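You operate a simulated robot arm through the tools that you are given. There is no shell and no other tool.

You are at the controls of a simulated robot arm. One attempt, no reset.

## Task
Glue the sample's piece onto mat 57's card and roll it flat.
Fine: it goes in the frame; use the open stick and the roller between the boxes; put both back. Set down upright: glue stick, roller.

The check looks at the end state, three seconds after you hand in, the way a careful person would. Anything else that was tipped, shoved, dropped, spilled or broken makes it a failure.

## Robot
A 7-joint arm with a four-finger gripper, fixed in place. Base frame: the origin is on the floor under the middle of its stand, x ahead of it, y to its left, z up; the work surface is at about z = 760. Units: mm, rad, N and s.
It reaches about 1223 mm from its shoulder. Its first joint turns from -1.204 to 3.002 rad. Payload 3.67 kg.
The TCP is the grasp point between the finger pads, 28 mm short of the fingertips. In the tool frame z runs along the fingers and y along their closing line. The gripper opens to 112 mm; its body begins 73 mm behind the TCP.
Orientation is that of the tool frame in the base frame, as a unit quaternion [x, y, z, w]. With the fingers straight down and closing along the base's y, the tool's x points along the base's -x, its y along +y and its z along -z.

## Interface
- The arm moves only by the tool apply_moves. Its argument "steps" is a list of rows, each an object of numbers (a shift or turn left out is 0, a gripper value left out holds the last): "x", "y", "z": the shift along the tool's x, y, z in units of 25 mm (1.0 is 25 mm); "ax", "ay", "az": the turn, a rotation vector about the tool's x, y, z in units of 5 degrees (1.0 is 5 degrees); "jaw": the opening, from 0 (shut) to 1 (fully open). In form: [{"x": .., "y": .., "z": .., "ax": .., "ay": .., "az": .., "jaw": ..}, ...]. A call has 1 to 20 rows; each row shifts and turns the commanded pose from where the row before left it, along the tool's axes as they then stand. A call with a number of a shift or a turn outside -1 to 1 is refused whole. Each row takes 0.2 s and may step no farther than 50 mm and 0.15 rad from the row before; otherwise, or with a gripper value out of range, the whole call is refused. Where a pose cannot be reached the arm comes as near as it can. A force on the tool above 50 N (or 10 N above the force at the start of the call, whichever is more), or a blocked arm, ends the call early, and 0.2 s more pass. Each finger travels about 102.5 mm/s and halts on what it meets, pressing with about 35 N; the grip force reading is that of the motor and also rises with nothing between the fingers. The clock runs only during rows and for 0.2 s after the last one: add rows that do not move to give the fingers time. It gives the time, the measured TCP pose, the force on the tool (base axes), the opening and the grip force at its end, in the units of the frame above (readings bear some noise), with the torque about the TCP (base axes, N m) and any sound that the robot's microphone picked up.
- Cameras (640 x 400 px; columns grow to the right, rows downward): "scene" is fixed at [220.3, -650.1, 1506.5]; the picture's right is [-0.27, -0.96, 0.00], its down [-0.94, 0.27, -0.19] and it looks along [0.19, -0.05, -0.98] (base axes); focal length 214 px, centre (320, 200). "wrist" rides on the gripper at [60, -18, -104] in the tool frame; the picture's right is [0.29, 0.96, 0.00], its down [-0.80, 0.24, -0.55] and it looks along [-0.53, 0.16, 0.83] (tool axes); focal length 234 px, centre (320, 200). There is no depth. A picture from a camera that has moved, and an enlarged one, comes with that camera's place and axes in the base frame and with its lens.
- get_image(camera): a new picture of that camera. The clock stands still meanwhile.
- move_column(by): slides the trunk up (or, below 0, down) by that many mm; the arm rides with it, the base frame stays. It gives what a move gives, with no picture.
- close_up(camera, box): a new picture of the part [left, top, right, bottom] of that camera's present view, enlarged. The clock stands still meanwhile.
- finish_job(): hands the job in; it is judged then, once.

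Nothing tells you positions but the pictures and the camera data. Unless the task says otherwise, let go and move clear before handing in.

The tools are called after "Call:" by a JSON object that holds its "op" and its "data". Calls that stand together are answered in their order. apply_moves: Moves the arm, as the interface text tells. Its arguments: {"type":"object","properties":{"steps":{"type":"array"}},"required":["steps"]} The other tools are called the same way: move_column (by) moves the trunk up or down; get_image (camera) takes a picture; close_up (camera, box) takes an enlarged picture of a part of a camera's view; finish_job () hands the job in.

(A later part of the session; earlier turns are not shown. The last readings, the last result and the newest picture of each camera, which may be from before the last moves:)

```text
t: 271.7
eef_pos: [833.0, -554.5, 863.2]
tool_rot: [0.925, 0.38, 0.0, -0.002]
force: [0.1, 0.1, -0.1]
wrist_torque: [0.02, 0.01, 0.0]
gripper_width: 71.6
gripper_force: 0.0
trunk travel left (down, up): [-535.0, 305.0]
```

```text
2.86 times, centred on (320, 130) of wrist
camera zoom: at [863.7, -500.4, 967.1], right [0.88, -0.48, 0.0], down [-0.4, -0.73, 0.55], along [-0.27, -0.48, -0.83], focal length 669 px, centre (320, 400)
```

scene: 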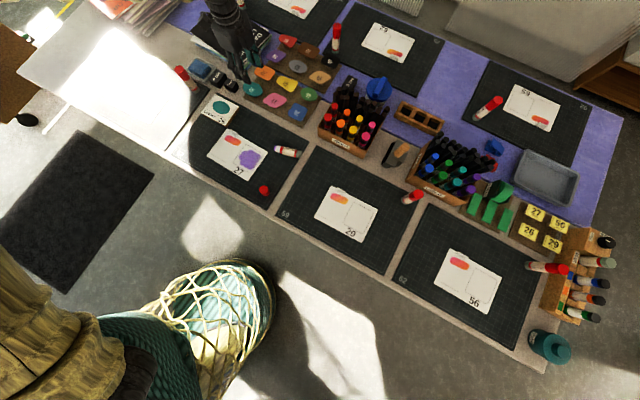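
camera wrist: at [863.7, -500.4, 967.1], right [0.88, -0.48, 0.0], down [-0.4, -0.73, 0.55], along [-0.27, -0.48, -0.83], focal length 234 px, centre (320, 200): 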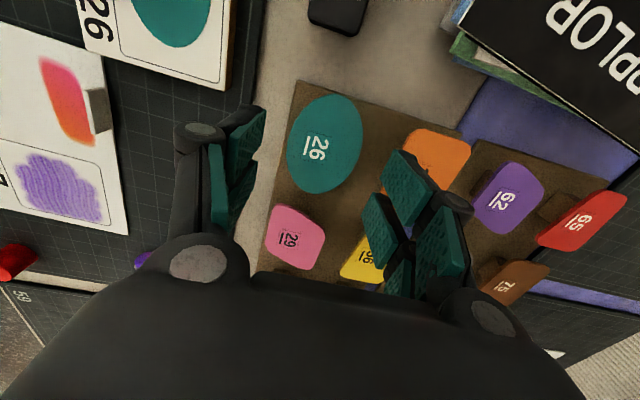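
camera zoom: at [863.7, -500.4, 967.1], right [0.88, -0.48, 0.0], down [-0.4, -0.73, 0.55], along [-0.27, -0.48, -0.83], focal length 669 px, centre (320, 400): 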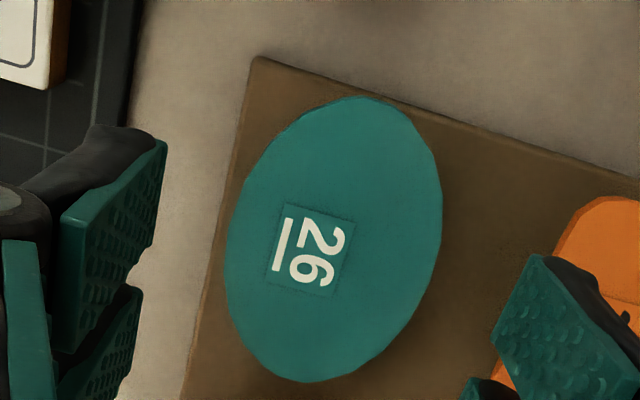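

I'll rotate the tool about 4° to match the oval, shift 4 mm to centre it, and descend close.

Call:
{"op": "apply_moves", "data": {"steps": [{"az": -0.86}, {"y": 0.16}, {"z": 0.75}, {"z": 0.75}, {"x": 0}]}}

Call:
{"op": "get_image", "data": {"camera": "wrist"}}

Call:
{"op": "close_up", "data": {"camera": "wrist", "box": [200, 60, 440, 260]}}

Call:
{"op": "close_up", "data": {"camera": "scene", "box": [230, 60, 310, 120]}}

```text
t: 272.9
eef_pos: [835.3, -557.4, 827.8]
tool_rot: [0.91, 0.415, 0.0, -0.003]
force: [0.3, -0.3, -0.3]
wrist_torque: [0.0, 0.0, -0.03]
gripper_width: 71.8
gripper_force: 0.1
trunk travel left (down, up): [-535.0, 305.0]
```

```text
taken
camera wrist: at [861.6, -500.9, 931.3], right [0.91, -0.41, 0.0], down [-0.34, -0.76, 0.55], along [-0.23, -0.5, -0.83], focal length 234 px, centre (320, 200)
```

wrist: 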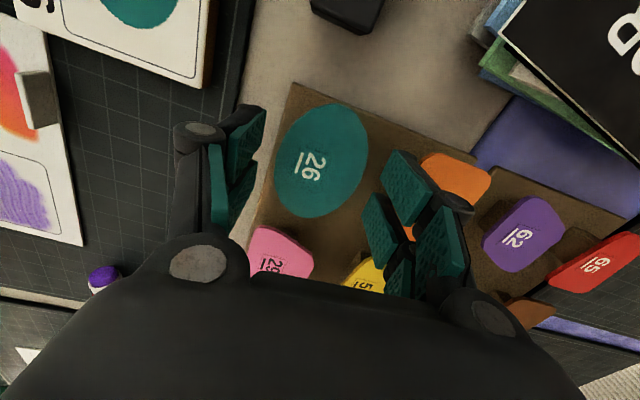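

```text
2.00 times, centred on (320, 160) of wrist
camera zoom: at [861.6, -500.9, 931.3], right [0.91, -0.41, 0.0], down [-0.34, -0.76, 0.55], along [-0.23, -0.5, -0.83], focal length 468 px, centre (320, 280)
```

zoom: 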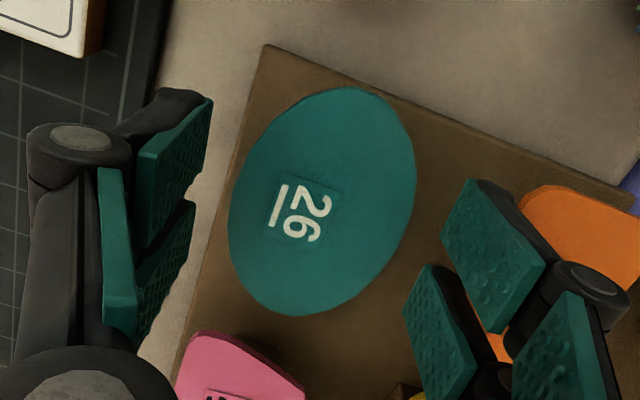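

```text
6.67 times, centred on (270, 90) of scene
camera zoom: at [220.3, -650.1, 1506.5], right [-0.27, -0.96, 0.0], down [-0.94, 0.27, -0.19], along [0.19, -0.05, -0.98], focal length 1430 px, centre (653, 933)
```

zoom: 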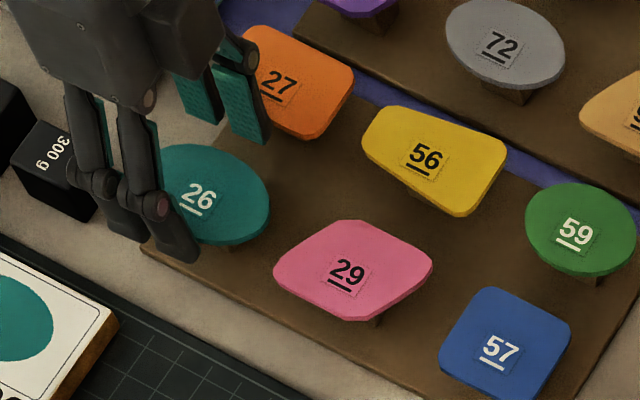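

The oval is centred under the tool, with piece 27 and the weight clear of the fingers. I'll narrow the jaw a bit and descend 13 mm.

Call:
{"op": "apply_moves", "data": {"steps": [{"jaw": 0.59}, {"z": 0.2}, {"z": 0.2}, {"z": 0.13}, {"x": 0}]}}

Call:
{"op": "close_up", "data": {"camera": "wrist", "box": [200, 60, 440, 260]}}

Call:
{"op": "close_up", "data": {"camera": "scene", "box": [235, 65, 295, 110]}}

```text
t: 274.1
eef_pos: [836.4, -557.7, 815.5]
tool_rot: [0.91, 0.414, 0.0, -0.002]
force: [0.2, -1.3, 0.3]
wrist_torque: [-0.01, 0.01, 0.01]
gripper_width: 66.1
gripper_force: 0.1
trunk travel left (down, up): [-535.0, 305.0]
```

```text
2.00 times, centred on (320, 160) of wrist
camera zoom: at [862.0, -501.3, 918.5], right [0.91, -0.41, 0.0], down [-0.34, -0.76, 0.55], along [-0.23, -0.5, -0.83], focal length 468 px, centre (320, 280)
```

zoom: 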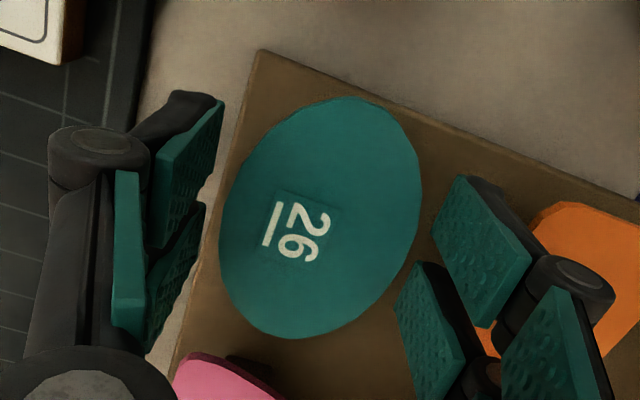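

```text
8.89 times, centred on (265, 88) of scene
camera zoom: at [220.3, -650.1, 1506.5], right [-0.27, -0.96, 0.0], down [-0.94, 0.27, -0.19], along [0.19, -0.05, -0.98], focal length 1906 px, centre (809, 1200)
```

zoom: 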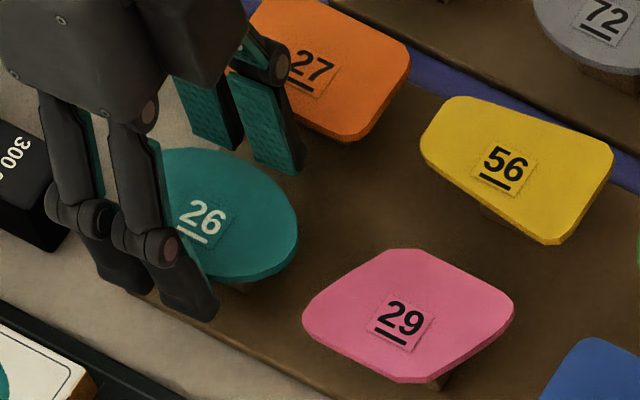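

The fingers straddle the piece without touching anything. Closing slowly.

Call:
{"op": "apply_moves", "data": {"steps": [{"jaw": 0.54}, {"jaw": 0.5}, {"jaw": 0.46}, {"jaw": 0.42}, {"jaw": 0.38}, {"x": 0}]}}

Call:
{"op": "close_up", "data": {"camera": "wrist", "box": [200, 60, 440, 260]}}

Call:
{"op": "close_up", "data": {"camera": "scene", "box": [235, 65, 295, 110]}}

```text
t: 275.5
eef_pos: [834.6, -557.7, 814.8]
tool_rot: [0.91, 0.414, 0.0, -0.002]
force: [0.5, -1.3, 1.4]
wrist_torque: [-0.02, -0.01, 0.0]
gripper_width: 53.7
gripper_force: 34.9
trunk travel left (down, up): [-535.0, 305.0]
```

```text
2.00 times, centred on (320, 160) of wrist
camera zoom: at [862.0, -501.3, 918.6], right [0.91, -0.41, 0.0], down [-0.34, -0.76, 0.55], along [-0.23, -0.5, -0.83], focal length 468 px, centre (320, 280)
```

zoom: 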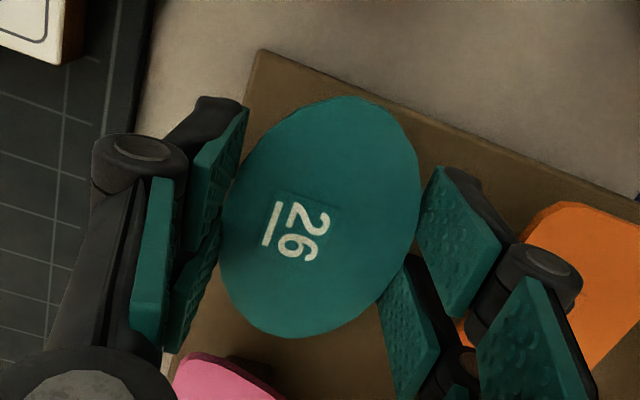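

```text
8.89 times, centred on (265, 88) of scene
camera zoom: at [220.3, -650.1, 1506.5], right [-0.27, -0.96, 0.0], down [-0.94, 0.27, -0.19], along [0.19, -0.05, -0.98], focal length 1906 px, centre (809, 1200)
```

zoom: 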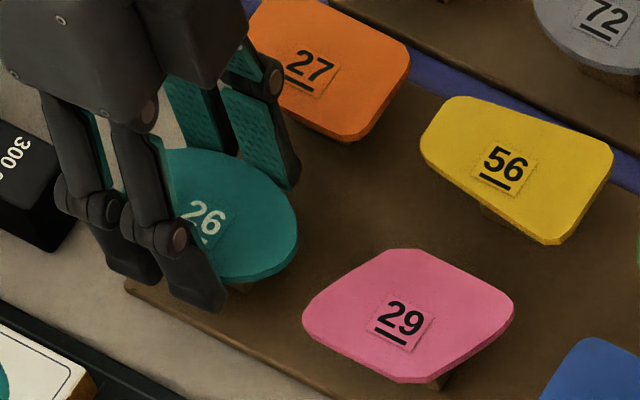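

Gripped at 53.7 mm. Lifting straight up.

Call:
{"op": "apply_moves", "data": {"steps": [{"z": -0.2}, {"z": -0.5}, {"z": -0.8}, {"z": -0.8}, {"x": 0}]}}

Call:
{"op": "close_up", "data": {"camera": "wrist", "box": [200, 60, 440, 260]}}

Call:
{"op": "close_up", "data": {"camera": "scene", "box": [225, 40, 305, 110]}}

```text
t: 276.7
eef_pos: [837.3, -558.1, 872.8]
tool_rot: [0.91, 0.415, 0.001, -0.001]
force: [0.8, -0.1, -1.2]
wrist_torque: [0.01, -0.01, 0.03]
gripper_width: 53.5
gripper_force: 34.8
trunk travel left (down, up): [-535.0, 305.0]
```

```text
2.00 times, centred on (320, 160) of wrist
camera zoom: at [864.0, -501.7, 975.6], right [0.91, -0.41, 0.0], down [-0.34, -0.76, 0.55], along [-0.23, -0.5, -0.83], focal length 468 px, centre (320, 280)
```

zoom: 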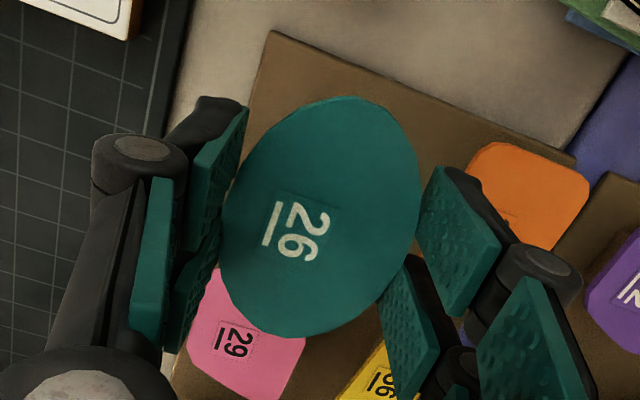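

```text
5.71 times, centred on (265, 75) of scene
camera zoom: at [220.3, -650.1, 1506.5], right [-0.27, -0.96, 0.0], down [-0.94, 0.27, -0.19], along [0.19, -0.05, -0.98], focal length 1226 px, centre (634, 914)
```

zoom: 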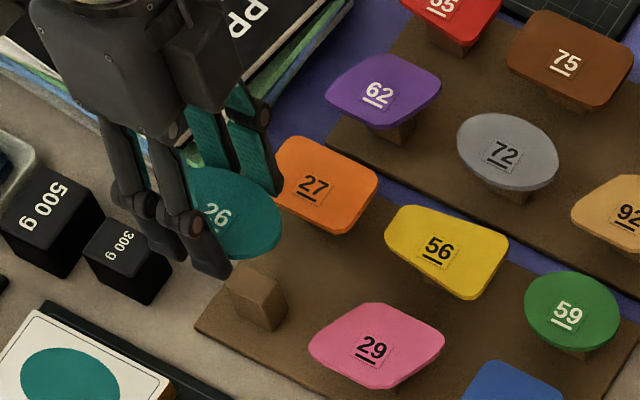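

Piece 26 is held level and centred. I'll rotate to match the frame's axes and carry it above the card.

Call:
{"op": "apply_moves", "data": {"steps": [{"z": -0.8}, {"az": 1.0}, {"x": -0.478, "y": -0.858}, {"x": -0.478, "y": -0.858}, {"x": -0.478, "y": -0.858}, {"x": -0.478, "y": -0.858}, {"x": -0.478, "y": -0.858}, {"x": -0.478, "y": -0.858}, {"x": -0.478, "y": -0.858}, {"x": -0.478, "y": -0.858}, {"x": -0.478, "y": -0.858}, {"x": -0.478, "y": -0.858}, {"x": -0.478, "y": -0.858}, {"x": 0}]}}

Call:
{"op": "get_image", "data": {"camera": "wrist"}}

Call:
{"op": "close_up", "data": {"camera": "scene", "box": [200, 110, 300, 180]}}

```text
t: 279.7
eef_pos: [579.9, -479.8, 891.1]
tool_rot: [0.927, 0.374, 0.0, -0.001]
force: [-0.6, 0.0, -0.9]
wrist_torque: [0.0, 0.03, 0.03]
gripper_width: 53.5
gripper_force: 34.9
trunk travel left (down, up): [-535.0, 305.0]
```

```text
taken
camera wrist: at [611.2, -426.1, 993.9], right [0.87, -0.49, 0.0], down [-0.41, -0.73, 0.55], along [-0.27, -0.48, -0.83], focal length 234 px, centre (320, 200)
```

wrist: 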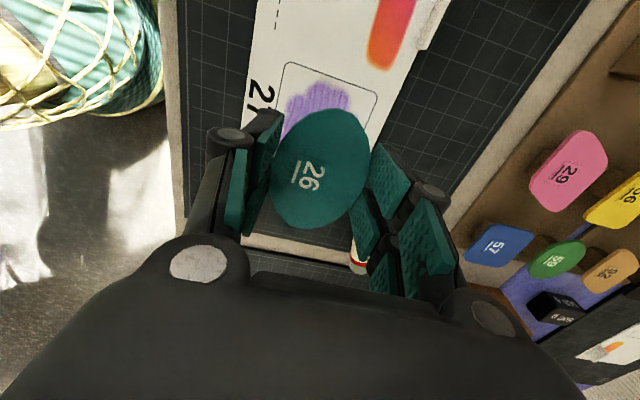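

```text
5.71 times, centred on (250, 145) of scene
camera zoom: at [220.3, -650.1, 1506.5], right [-0.27, -0.96, 0.0], down [-0.94, 0.27, -0.19], along [0.19, -0.05, -0.98], focal length 1226 px, centre (720, 514)
```

zoom: 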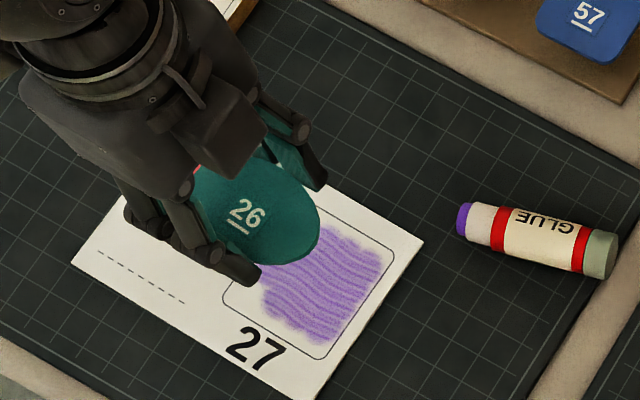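

Call:
{"op": "apply_moves", "data": {"steps": [{"z": 0.7}, {"z": 0.7}, {"z": 0.7}, {"z": 0.7}, {"x": 0}]}}

Call:
{"op": "get_image", "data": {"camera": "wrist"}}

Call:
{"op": "close_up", "data": {"camera": "wrist", "box": [230, 70, 410, 240]}}

Call:
{"op": "close_up", "data": {"camera": "scene", "box": [215, 120, 285, 180]}}

```text
t: 280.9
eef_pos: [577.9, -480.8, 821.3]
tool_rot: [0.927, 0.376, 0.0, -0.001]
force: [0.0, -0.2, 0.7]
wrist_torque: [-0.01, -0.01, 0.0]
gripper_width: 53.4
gripper_force: 34.8
trunk travel left (down, up): [-535.0, 305.0]
```

```text
taken
camera wrist: at [609.9, -426.5, 925.5], right [0.87, -0.49, 0.0], down [-0.41, -0.73, 0.55], along [-0.27, -0.48, -0.83], focal length 234 px, centre (320, 200)
```

wrist: 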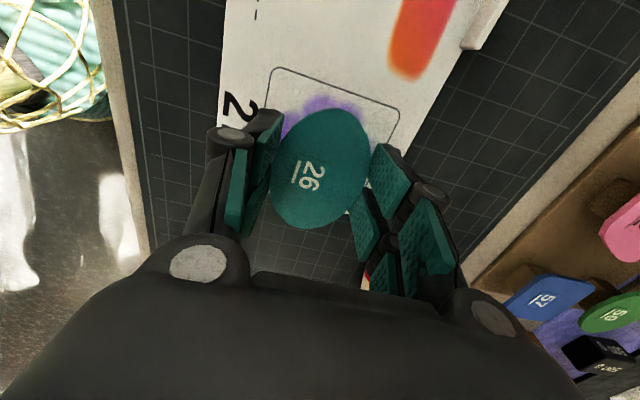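

```text
2.35 times, centred on (320, 155) of wrist
camera zoom: at [609.9, -426.5, 925.5], right [0.87, -0.49, 0.0], down [-0.41, -0.73, 0.55], along [-0.27, -0.48, -0.83], focal length 551 px, centre (320, 306)
```

zoom: 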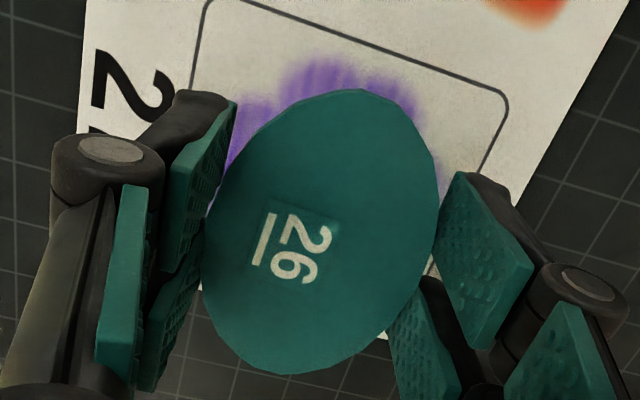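

```text
6.67 times, centred on (250, 150) of scene
camera zoom: at [220.3, -650.1, 1506.5], right [-0.27, -0.96, 0.0], down [-0.94, 0.27, -0.19], along [0.19, -0.05, -0.98], focal length 1430 px, centre (787, 533)
```

zoom: 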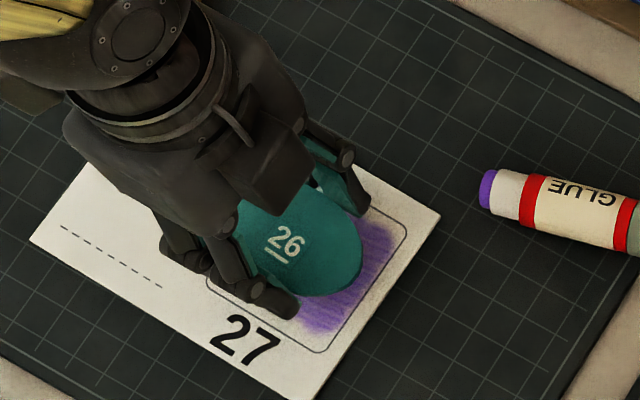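

Call:
{"op": "close_up", "data": {"camera": "wrist", "box": [250, 55, 420, 165]}}

```text
3.64 times, centred on (335, 110) of wrist
camera zoom: at [609.9, -426.5, 925.5], right [0.87, -0.49, 0.0], down [-0.41, -0.73, 0.55], along [-0.27, -0.48, -0.83], focal length 852 px, centre (266, 527)
```

zoom: 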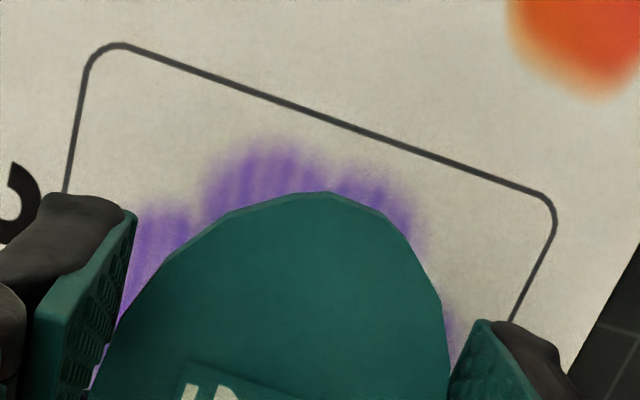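

Mapping the outline onto the card plane, the oval's centre is about 4 mm off the frame's centre along the frame. The axes are already aligned to within half a degree. I'll correct that and descend most of the way.

Call:
{"op": "apply_moves", "data": {"steps": [{"x": 0.162, "y": 0.024}, {"z": 0.3}, {"z": 0.3}, {"x": 0}]}}

Call:
{"op": "close_up", "data": {"camera": "wrist", "box": [230, 50, 430, 250]}}

Call:
{"op": "close_up", "data": {"camera": "wrist", "box": [250, 55, 420, 165]}}

Call:
{"op": "close_up", "data": {"camera": "scene", "box": [225, 130, 275, 170]}}

```text
t: 281.9
eef_pos: [581.9, -477.6, 807.2]
tool_rot: [0.927, 0.375, 0.0, -0.002]
force: [-0.8, -0.1, 0.6]
wrist_torque: [0.0, 0.01, 0.01]
gripper_width: 53.3
gripper_force: 34.9
trunk travel left (down, up): [-535.0, 305.0]
```

```text
2.00 times, centred on (330, 150) of wrist
camera zoom: at [612.8, -423.7, 910.1], right [0.87, -0.49, 0.0], down [-0.41, -0.73, 0.55], along [-0.27, -0.48, -0.83], focal length 468 px, centre (300, 300)
```

zoom: 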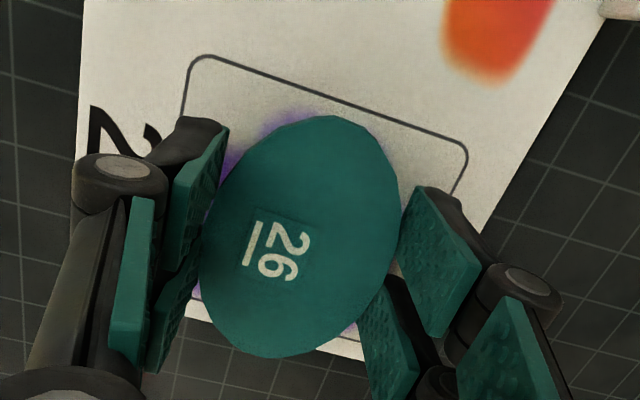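

```text
3.64 times, centred on (335, 110) of wrist
camera zoom: at [612.8, -423.7, 910.1], right [0.87, -0.49, 0.0], down [-0.41, -0.73, 0.55], along [-0.27, -0.48, -0.83], focal length 852 px, centre (266, 527)
```

zoom: 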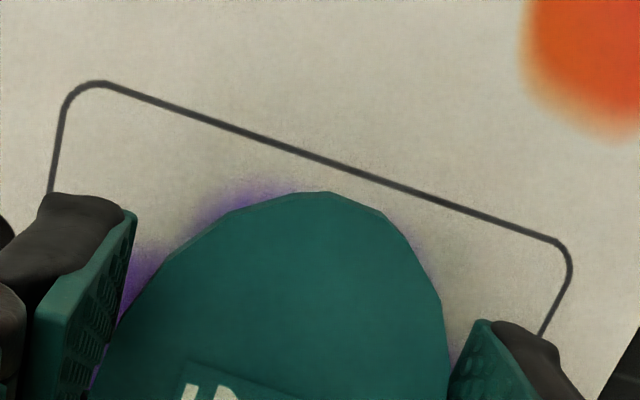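

```text
10.00 times, centred on (250, 150) of scene
camera zoom: at [220.3, -650.1, 1506.5], right [-0.27, -0.96, 0.0], down [-0.94, 0.27, -0.19], along [0.19, -0.05, -0.98], focal length 2145 px, centre (1020, 700)
```

zoom: 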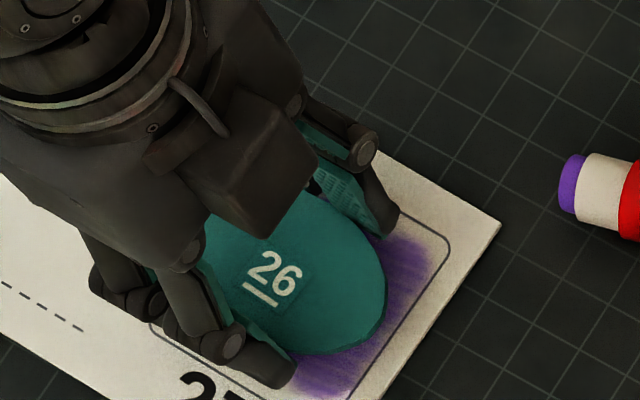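

Call:
{"op": "apply_moves", "data": {"steps": [{"x": -0.016, "y": 0.04}, {"z": 0.2}, {"z": 0.1}, {"x": 0}]}}

Call:
{"op": "close_up", "data": {"camera": "wrist", "box": [230, 50, 430, 250]}}

Call:
{"op": "close_up", "data": {"camera": "wrist", "box": [250, 55, 420, 165]}}

Call:
{"op": "close_up", "data": {"camera": "scene", "box": [240, 140, 270, 166]}}

```text
t: 282.9
eef_pos: [581.1, -478.3, 798.7]
tool_rot: [0.927, 0.374, 0.0, -0.002]
force: [-0.5, -0.2, 0.0]
wrist_torque: [0.0, 0.02, -0.01]
gripper_width: 53.3
gripper_force: 34.9
trunk travel left (down, up): [-535.0, 305.0]
```

```text
2.00 times, centred on (330, 150) of wrist
camera zoom: at [613.5, -423.9, 902.9], right [0.87, -0.49, 0.0], down [-0.41, -0.73, 0.55], along [-0.27, -0.48, -0.83], focal length 468 px, centre (300, 300)
```

zoom: 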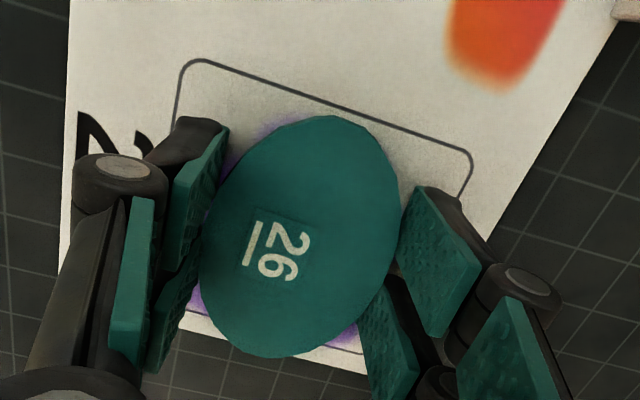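

```text
3.64 times, centred on (335, 110) of wrist
camera zoom: at [613.5, -423.9, 902.9], right [0.87, -0.49, 0.0], down [-0.41, -0.73, 0.55], along [-0.27, -0.48, -0.83], focal length 852 px, centre (266, 527)
```

zoom: 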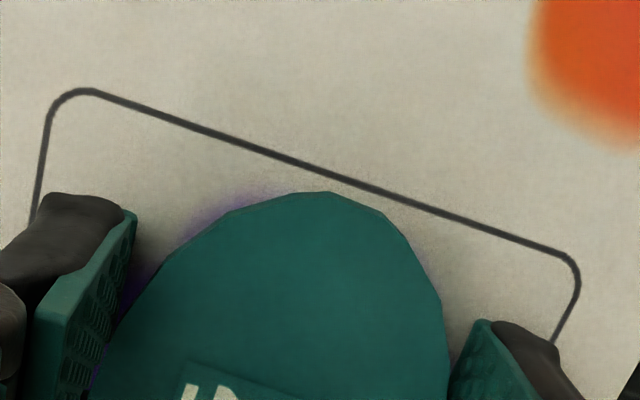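

```text
15.38 times, centred on (255, 153) of scene
camera zoom: at [220.3, -650.1, 1506.5], right [-0.27, -0.96, 0.0], down [-0.94, 0.27, -0.19], along [0.19, -0.05, -0.98], focal length 3300 px, centre (1320, 923)
```

zoom: 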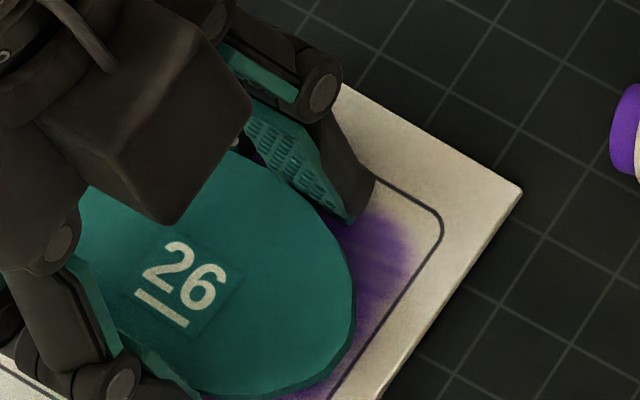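

Both cameras agree the oval is centred to within about 0.7 mm each way. I'll lower until the fingertips just touch the card.

Call:
{"op": "apply_moves", "data": {"steps": [{"z": 0.08}, {"z": 0.08}, {"x": 0}]}}

Call:
{"op": "apply_moves", "data": {"steps": [{"z": 0.04}, {"x": 0}]}}

Call:
{"op": "apply_moves", "data": {"steps": [{"z": 0.04}, {"x": 0}]}}

Call:
{"op": "apply_moves", "data": {"steps": [{"z": 0.04}, {"x": 0}]}}

```text
t: 283.7
eef_pos: [581.7, -476.3, 796.6]
tool_rot: [0.927, 0.375, -0.001, -0.001]
force: [-0.7, 0.3, 0.2]
wrist_torque: [0.03, 0.02, -0.02]
gripper_width: 53.5
gripper_force: 35.1
trunk travel left (down, up): [-535.0, 305.0]
```

```text
t: 284.3
eef_pos: [580.9, -478.4, 795.4]
tool_rot: [0.927, 0.375, 0.0, -0.003]
force: [0.3, 0.1, 3.3]
wrist_torque: [-0.07, -0.07, -0.02]
gripper_width: 53.4
gripper_force: 35.0
trunk travel left (down, up): [-535.0, 305.0]
```

```text
t: 284.9
eef_pos: [581.1, -477.9, 793.5]
tool_rot: [0.927, 0.375, 0.0, -0.002]
force: [3.0, -2.5, 14.1]
wrist_torque: [-0.12, -0.1, -0.04]
gripper_width: 53.4
gripper_force: 34.9
trunk travel left (down, up): [-535.0, 305.0]
```

```text
t: 285.5
eef_pos: [582.2, -476.6, 794.9]
tool_rot: [0.927, 0.375, 0.0, 0.0]
force: [4.1, -4.8, 21.9]
wrist_torque: [-0.23, -0.14, -0.12]
gripper_width: 53.3
gripper_force: 35.4
trunk travel left (down, up): [-535.0, 305.0]
```

Call:
{"op": "apply_moves", "data": {"steps": [{"z": -0.05}, {"x": 0}]}}

Call:
{"op": "close_up", "data": {"camera": "scene", "box": [240, 140, 270, 166]}}

Call:
{"op": "close_up", "data": {"camera": "wrist", "box": [230, 50, 430, 250]}}

```text
t: 286.1
eef_pos: [580.5, -476.7, 793.5]
tool_rot: [0.927, 0.374, -0.001, -0.002]
force: [2.1, -4.2, 13.8]
wrist_torque: [-0.25, -0.22, -0.06]
gripper_width: 53.7
gripper_force: 35.2
trunk travel left (down, up): [-535.0, 305.0]
```

```text
15.38 times, centred on (255, 153) of scene
camera zoom: at [220.3, -650.1, 1506.5], right [-0.27, -0.96, 0.0], down [-0.94, 0.27, -0.19], along [0.19, -0.05, -0.98], focal length 3300 px, centre (1320, 923)
```

zoom: 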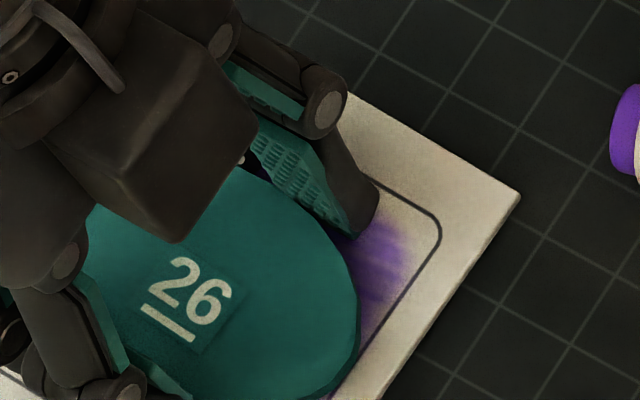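

```text
2.00 times, centred on (330, 150) of wrist
camera zoom: at [612.1, -423.2, 897.8], right [0.87, -0.49, 0.0], down [-0.41, -0.73, 0.55], along [-0.27, -0.48, -0.83], focal length 468 px, centre (300, 300)
```

zoom: 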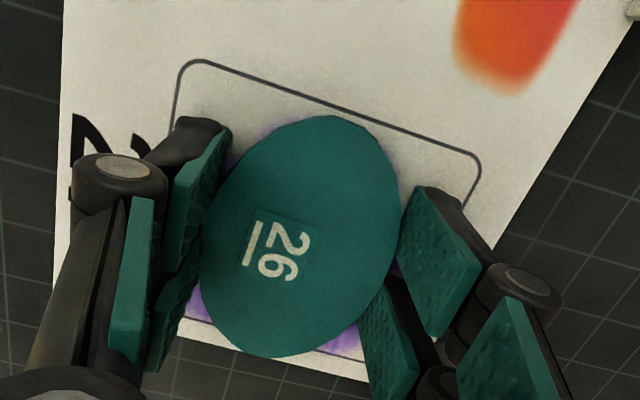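

The fingertips are on the card. Before releasing, I'll double-check the clearance at both ends of the oval with tighter views.

Call:
{"op": "close_up", "data": {"camera": "scene", "box": [244, 150, 268, 168]}}

Call:
{"op": "close_up", "data": {"camera": "wrist", "box": [270, 180, 390, 240]}}

Call:
{"op": "close_up", "data": {"camera": "wrist", "box": [280, 80, 390, 140]}}

```text
16.00 times, centred on (256, 159) of scene
camera zoom: at [220.3, -650.1, 1506.5], right [-0.27, -0.96, 0.0], down [-0.94, 0.27, -0.19], along [0.19, -0.05, -0.98], focal length 3432 px, centre (1344, 856)
```

zoom: 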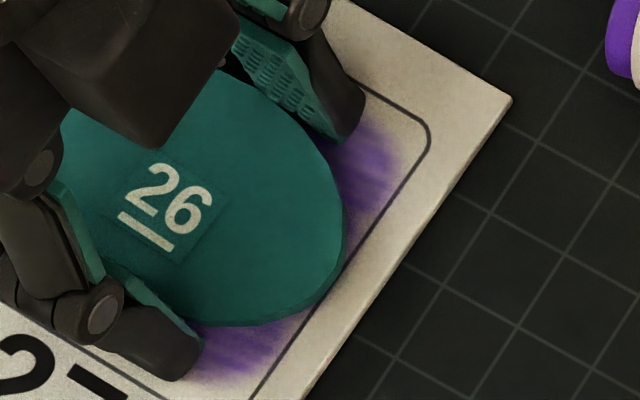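

```text
5.33 times, centred on (330, 210) of wrist
camera zoom: at [612.1, -423.2, 897.8], right [0.87, -0.49, 0.0], down [-0.41, -0.73, 0.55], along [-0.27, -0.48, -0.83], focal length 1249 px, centre (267, 147)
```

zoom: 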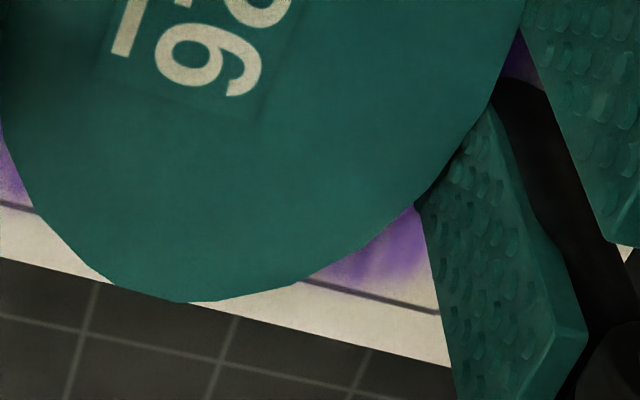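

```text
5.82 times, centred on (335, 110) of wrist
camera zoom: at [612.1, -423.2, 897.8], right [0.87, -0.49, 0.0], down [-0.41, -0.73, 0.55], along [-0.27, -0.48, -0.83], focal length 1362 px, centre (233, 724)
```

zoom: 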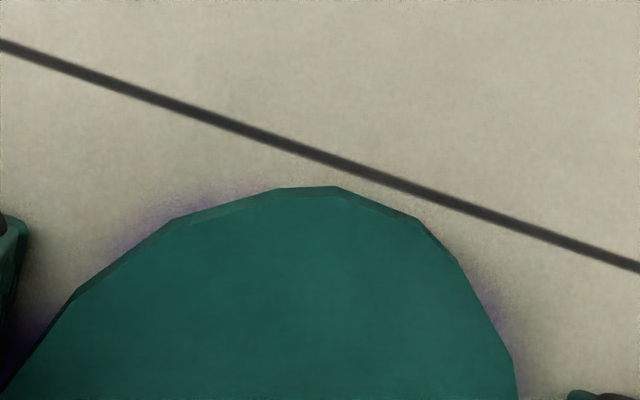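

The two cameras agree when the oval sits about 4.5 mm above the card. That puts it about 1.8 mm too far toward the stick, and its length just matches the frame. I'll lift slightly, shift 1.8 mm, lower again, and release.

Call:
{"op": "apply_moves", "data": {"steps": [{"z": -0.16}, {"x": 0.072}, {"x": 0}]}}

Call:
{"op": "apply_moves", "data": {"steps": [{"z": 0.1}, {"x": 0}]}}

Call:
{"op": "apply_moves", "data": {"steps": [{"z": 0.03}, {"x": 0}]}}

```text
t: 286.9
eef_pos: [583.1, -476.4, 799.1]
tool_rot: [0.927, 0.375, 0.0, -0.001]
force: [0.6, -0.4, 0.3]
wrist_torque: [0.01, 0.0, -0.02]
gripper_width: 53.2
gripper_force: 34.6
trunk travel left (down, up): [-535.0, 305.0]
```

```text
t: 287.5
eef_pos: [582.8, -476.8, 794.9]
tool_rot: [0.927, 0.375, -0.001, -0.002]
force: [0.4, -0.2, -0.9]
wrist_torque: [0.03, -0.01, -0.01]
gripper_width: 53.4
gripper_force: 34.9
trunk travel left (down, up): [-535.0, 305.0]
```

```text
t: 288.1
eef_pos: [581.5, -476.8, 794.7]
tool_rot: [0.927, 0.375, -0.001, -0.001]
force: [-0.1, 2.4, 6.2]
wrist_torque: [-0.05, -0.09, 0.01]
gripper_width: 53.5
gripper_force: 35.4
trunk travel left (down, up): [-535.0, 305.0]
```

Light touch again. I'll back off half a millimetre and open slowly.

Call:
{"op": "apply_moves", "data": {"steps": [{"z": -0.02}, {"jaw": 0.47}, {"jaw": 0.49}, {"jaw": 0.51}, {"jaw": 0.53}, {"jaw": 0.56}, {"x": 0}]}}

Call:
{"op": "close_up", "data": {"camera": "wrist", "box": [230, 50, 430, 250]}}

Call:
{"op": "close_up", "data": {"camera": "scene", "box": [244, 150, 268, 168]}}

```text
t: 289.7
eef_pos: [582.9, -477.8, 794.8]
tool_rot: [0.927, 0.375, -0.001, -0.002]
force: [0.3, 1.3, 0.9]
wrist_torque: [-0.01, 0.0, 0.02]
gripper_width: 62.7
gripper_force: 0.1
trunk travel left (down, up): [-535.0, 305.0]
```

```text
2.00 times, centred on (330, 150) of wrist
camera zoom: at [614.1, -423.3, 898.5], right [0.87, -0.49, 0.0], down [-0.41, -0.73, 0.55], along [-0.27, -0.48, -0.83], focal length 468 px, centre (300, 300)
```

zoom: 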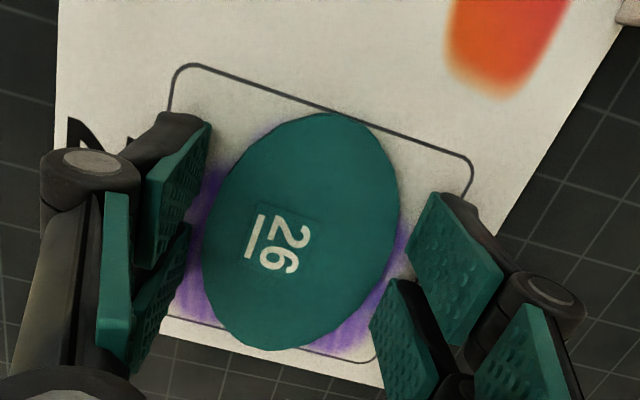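

```text
16.00 times, centred on (256, 159) of scene
camera zoom: at [220.3, -650.1, 1506.5], right [-0.27, -0.96, 0.0], down [-0.94, 0.27, -0.19], along [0.19, -0.05, -0.98], focal length 3432 px, centre (1344, 856)
```

zoom: 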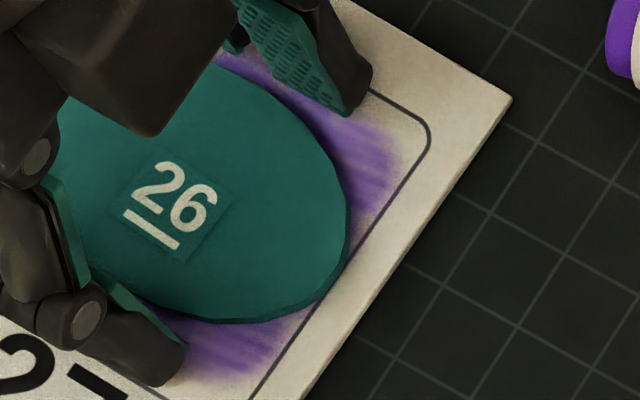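

It's down flat. Opening a little more and rising to inspect.

Call:
{"op": "apply_moves", "data": {"steps": [{"jaw": 0.66}, {"z": -0.4}, {"z": -1}, {"z": -1}, {"z": -1}, {"x": 0}]}}

Call:
{"op": "close_up", "data": {"camera": "wrist", "box": [240, 40, 400, 190]}}

Call:
{"op": "close_up", "data": {"camera": "scene", "box": [230, 136, 268, 170]}}

```text
t: 291.1
eef_pos: [583.1, -477.0, 880.6]
tool_rot: [0.927, 0.375, -0.001, -0.003]
force: [-0.3, 0.5, 0.4]
wrist_torque: [0.0, 0.0, 0.04]
gripper_width: 73.6
gripper_force: 0.0
trunk travel left (down, up): [-535.0, 305.0]
```

```text
2.67 times, centred on (320, 115) of wrist
camera zoom: at [614.9, -423.4, 983.8], right [0.87, -0.49, 0.0], down [-0.41, -0.73, 0.55], along [-0.27, -0.48, -0.83], focal length 624 px, centre (320, 427)
```

zoom: 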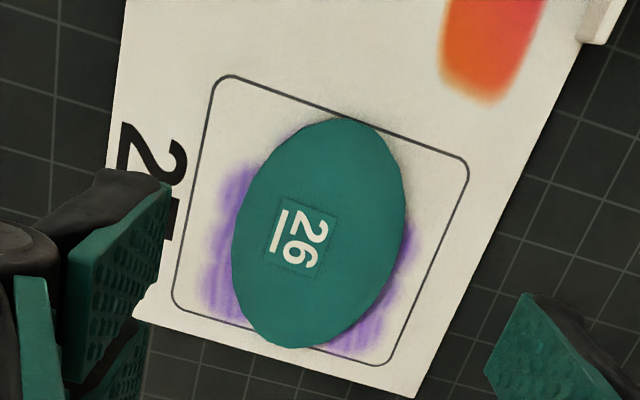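

```text
11.76 times, centred on (249, 153) of scene
camera zoom: at [220.3, -650.1, 1506.5], right [-0.27, -0.96, 0.0], down [-0.94, 0.27, -0.19], along [0.19, -0.05, -0.98], focal length 2523 px, centre (1155, 753)
```

zoom: 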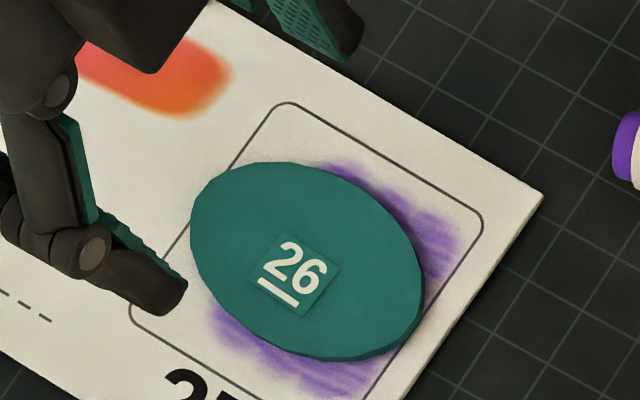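

The oval sits centred across the frame with its ends right at the lines. Now for the roller between the boxes. I'll rise and fly over to look at it.

Call:
{"op": "apply_moves", "data": {"steps": [{"z": -1}, {"z": -1}, {"x": -0.6, "y": 0.4, "z": -1}, {"x": -0.6, "y": 0.4, "z": -1}, {"x": -1, "y": 0.65}, {"x": -1, "y": 0.65}, {"x": -1, "y": 0.65}, {"x": -1, "y": 0.65}, {"x": -1, "y": 0.65}, {"x": -1, "y": 0.65}, {"x": -1, "y": 0.65}, {"x": -1, "y": 0.65}, {"x": -1, "y": 0.65}, {"x": -1, "y": 0.65}]}}

Call:
{"op": "get_image", "data": {"camera": "wrist"}}

Call:
{"op": "get_image", "data": {"camera": "scene"}}

```text
t: 294.1
eef_pos: [510.0, -805.6, 976.8]
tool_rot: [0.927, 0.375, 0.0, -0.003]
force: [1.1, -1.0, -0.3]
wrist_torque: [0.01, 0.01, -0.01]
gripper_width: 73.7
gripper_force: 0.1
trunk travel left (down, up): [-535.0, 305.0]
```

```text
taken
camera wrist: at [541.3, -751.5, 1080.4], right [0.87, -0.49, 0.0], down [-0.41, -0.73, 0.55], along [-0.27, -0.48, -0.83], focal length 234 px, centre (320, 200)
```

wrist: 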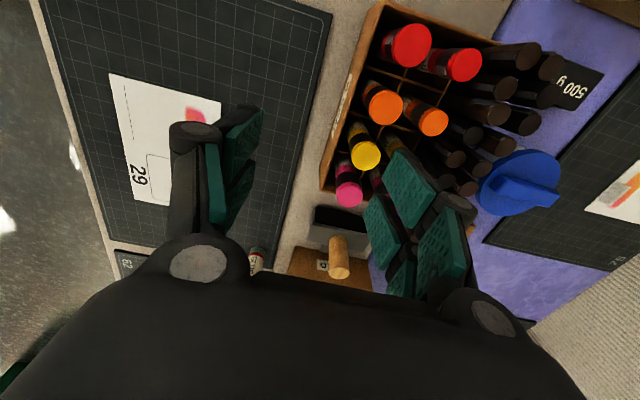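

```text
taken
```

scene: 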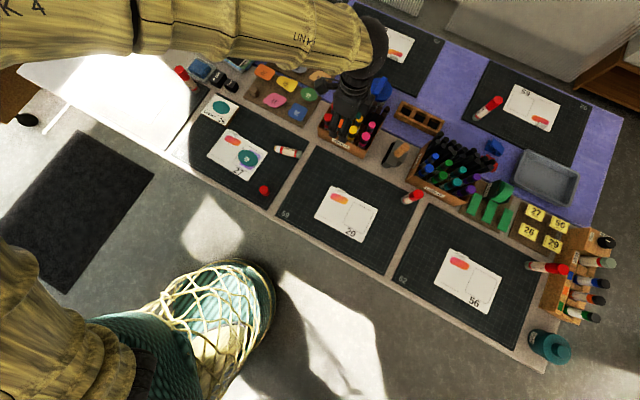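

Call:
{"op": "close_up", "data": {"camera": "scene", "box": [370, 120, 430, 180]}}

Call:
{"op": "close_up", "data": {"camera": "wrist", "box": [270, 170, 420, 300]}}

Call:
{"op": "close_up", "data": {"camera": "scene", "box": [225, 130, 275, 175]}}

```text
6.67 times, centred on (400, 150) of scene
camera zoom: at [220.3, -650.1, 1506.5], right [-0.27, -0.96, 0.0], down [-0.94, 0.27, -0.19], along [0.19, -0.05, -0.98], focal length 1430 px, centre (-213, 533)
```

zoom: 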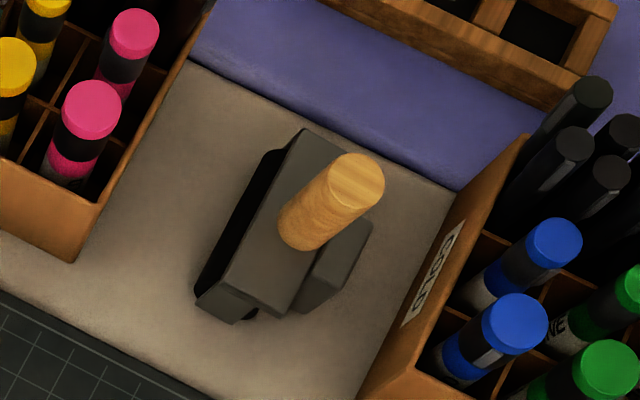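

```text
3.08 times, centred on (345, 235) of wrist
camera zoom: at [541.3, -751.5, 1080.4], right [0.87, -0.49, 0.0], down [-0.41, -0.73, 0.55], along [-0.27, -0.48, -0.83], focal length 720 px, centre (243, 92)
```

zoom: 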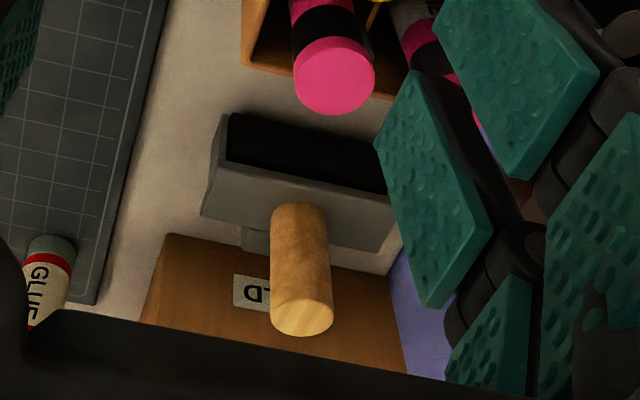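

```text
8.89 times, centred on (250, 152) of scene
camera zoom: at [220.3, -650.1, 1506.5], right [-0.27, -0.96, 0.0], down [-0.94, 0.27, -0.19], along [0.19, -0.05, -0.98], focal length 1906 px, centre (942, 622)
```

zoom: 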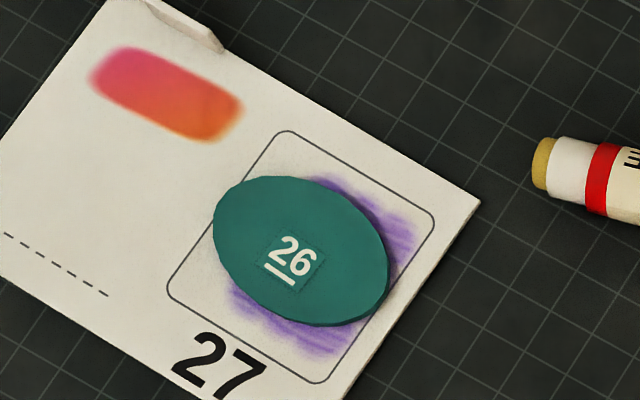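

The exposed glue on the stick is yellowing as it dries, so I should roll soon. The roller stands with its vertical wooden handle at about (434, -995), top near z 865, and its cylinder axis across the table. I'll move above the handle.

Call:
{"op": "apply_moves", "data": {"steps": [{"x": -0.93, "y": 0.417, "jaw": 0.6}, {"x": -0.93, "y": 0.417}, {"x": -0.93, "y": 0.417}, {"x": -0.93, "y": 0.417}, {"x": -0.93, "y": 0.417}, {"x": -0.93, "y": 0.417}, {"x": -0.93, "y": 0.417}, {"x": -0.93, "y": 0.417}, {"x": 0}]}}

Call:
{"op": "get_image", "data": {"camera": "wrist"}}

Call:
{"op": "close_up", "data": {"camera": "wrist", "box": [240, 60, 420, 220]}}

```text
t: 296.1
eef_pos: [433.9, -999.3, 970.3]
tool_rot: [0.927, 0.375, 0.001, -0.005]
force: [0.7, 0.4, 0.3]
wrist_torque: [-0.02, -0.04, 0.03]
gripper_width: 67.1
gripper_force: 0.1
trunk travel left (down, up): [-535.0, 305.0]
```

```text
taken
camera wrist: at [465.5, -946.6, 1075.4], right [0.87, -0.49, -0.01], down [-0.41, -0.73, 0.55], along [-0.27, -0.48, -0.84], focal length 234 px, centre (320, 200)
```

wrist: 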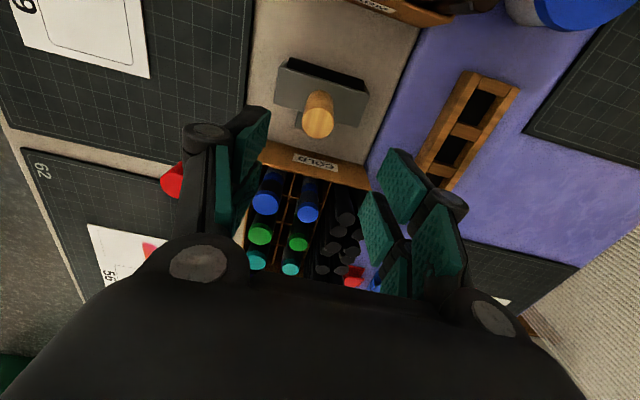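

```text
2.50 times, centred on (330, 140) of wrist
camera zoom: at [465.5, -946.6, 1075.4], right [0.87, -0.49, -0.01], down [-0.41, -0.73, 0.55], along [-0.27, -0.48, -0.84], focal length 585 px, centre (295, 350)
```

zoom: 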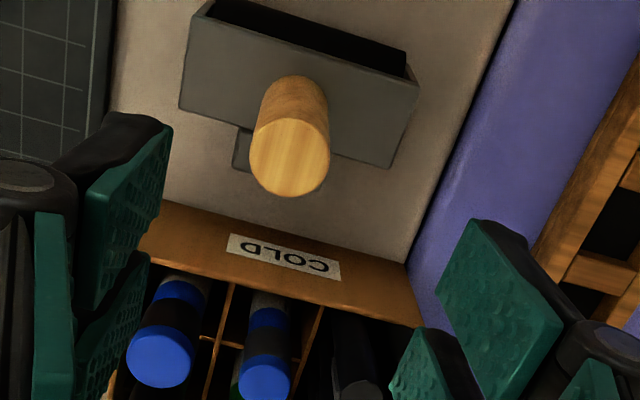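

Call:
{"op": "apply_moves", "data": {"steps": [{"x": 0.17, "y": -0.14}, {"z": 0.9}, {"z": 0.9}, {"z": 0.9}, {"x": 0}]}}

Call:
{"op": "get_image", "data": {"camera": "wrist"}}

Call:
{"op": "close_up", "data": {"camera": "scene", "box": [350, 100, 450, 190]}}

```text
t: 297.3
eef_pos: [434.5, -983.6, 914.6]
tool_rot: [0.927, 0.375, 0.0, 0.0]
force: [0.2, -0.5, 0.3]
wrist_torque: [0.01, -0.01, 0.01]
gripper_width: 67.2
gripper_force: 0.1
trunk travel left (down, up): [-535.0, 305.0]
```

```text
taken
camera wrist: at [465.7, -929.6, 1018.1], right [0.87, -0.49, 0.0], down [-0.41, -0.73, 0.55], along [-0.27, -0.48, -0.83], focal length 234 px, centre (320, 200)
```

wrist: 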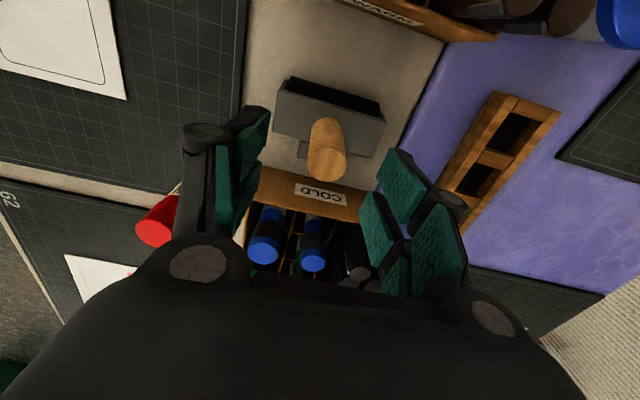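

```text
4.44 times, centred on (400, 145) of scene
camera zoom: at [220.3, -650.1, 1506.5], right [-0.27, -0.96, 0.0], down [-0.94, 0.27, -0.19], along [0.19, -0.05, -0.98], focal length 953 px, centre (-36, 444)
```

zoom: 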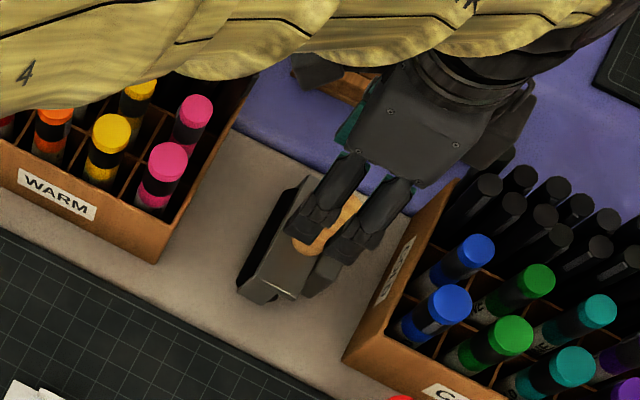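

Call:
{"op": "close_up", "data": {"camera": "wrist", "box": [250, 80, 400, 210]}}

```text
3.08 times, centred on (325, 145) of wrist
camera zoom: at [465.7, -929.6, 1018.1], right [0.87, -0.49, 0.0], down [-0.41, -0.73, 0.55], along [-0.27, -0.48, -0.83], focal length 720 px, centre (305, 369)
```

zoom: 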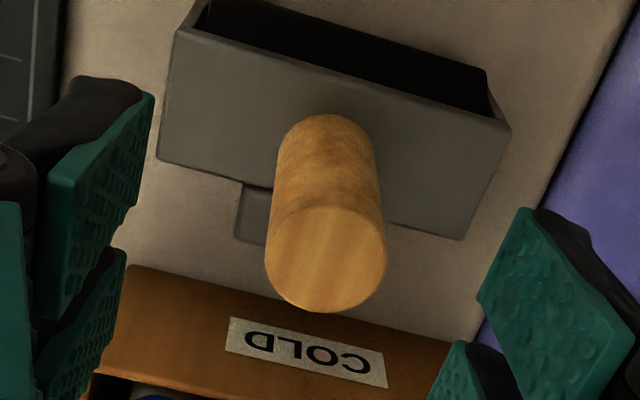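

Call:
{"op": "apply_moves", "data": {"steps": [{"x": -0.25, "y": 0.28}, {"z": 0.6}, {"z": 0.6}, {"x": 0}]}}

Call:
{"op": "close_up", "data": {"camera": "wrist", "box": [220, 80, 420, 260]}}

```text
t: 298.3
eef_pos: [432.4, -1000.6, 877.6]
tool_rot: [0.927, 0.375, 0.001, -0.005]
force: [-1.0, 0.0, -0.6]
wrist_torque: [-0.04, -0.06, 0.0]
gripper_width: 67.3
gripper_force: 0.0
trunk travel left (down, up): [-535.0, 305.0]
```

```text
2.22 times, centred on (320, 170) of wrist
camera zoom: at [465.1, -948.5, 980.4], right [0.87, -0.49, -0.01], down [-0.41, -0.73, 0.55], along [-0.27, -0.48, -0.84], focal length 520 px, centre (320, 267)
```

zoom: 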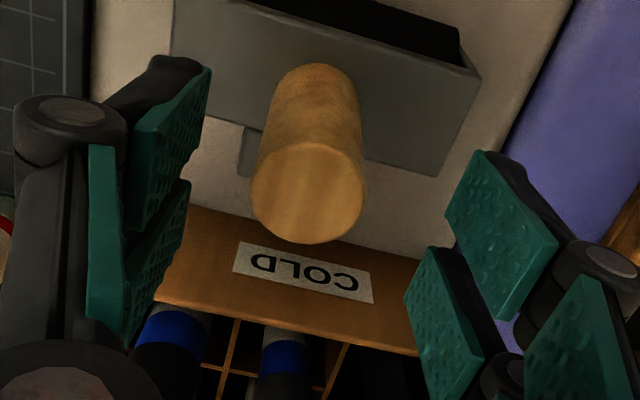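

The reading shifted a few millimetres between moves here, so the arm may be settling near its reach limit. I'll wait a moment and re-measure.

Call:
{"op": "apply_moves", "data": {"steps": [{"x": 0}, {"x": 0}, {"x": 0}]}}

Call:
{"op": "apply_moves", "data": {"steps": [{"x": 0}, {"x": 0}, {"x": 0}]}}

Call:
{"op": "close_up", "data": {"camera": "wrist", "box": [220, 80, 420, 260]}}

Call:
{"op": "get_image", "data": {"camera": "scene"}}

```text
t: 299.1
eef_pos: [434.0, -991.4, 887.1]
tool_rot: [0.927, 0.374, -0.001, 0.0]
force: [0.4, -0.9, -0.1]
wrist_torque: [0.02, 0.04, 0.0]
gripper_width: 67.4
gripper_force: 0.1
trunk travel left (down, up): [-535.0, 305.0]
```

```text
t: 299.9
eef_pos: [433.0, -995.4, 881.8]
tool_rot: [0.927, 0.375, -0.001, -0.002]
force: [0.1, 0.0, 0.1]
wrist_torque: [0.05, 0.01, 0.03]
gripper_width: 67.1
gripper_force: 0.1
trunk travel left (down, up): [-535.0, 305.0]
```

```text
2.22 times, centred on (320, 170) of wrist
camera zoom: at [465.5, -941.6, 984.5], right [0.87, -0.49, 0.0], down [-0.41, -0.73, 0.55], along [-0.27, -0.48, -0.83], focal length 520 px, centre (320, 267)
```

zoom: 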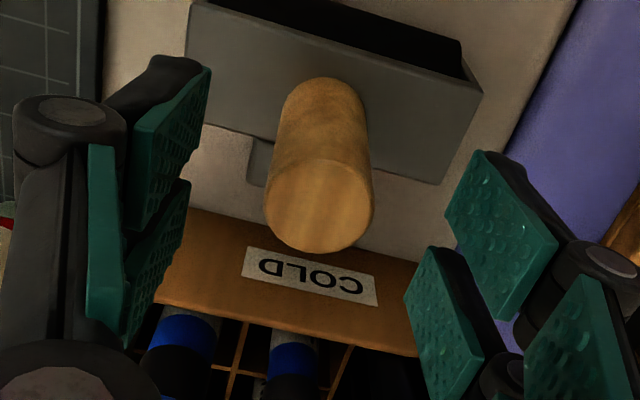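

```text
taken
```

scene: 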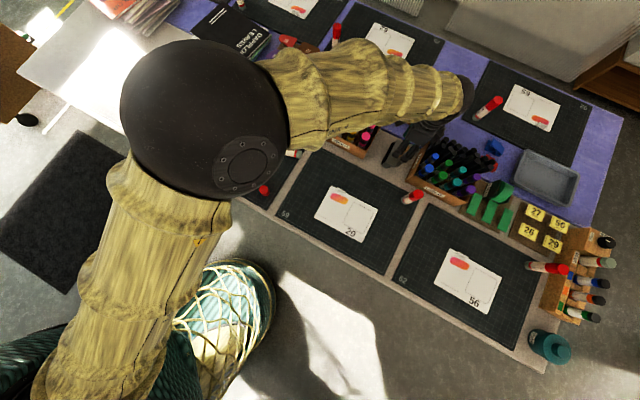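

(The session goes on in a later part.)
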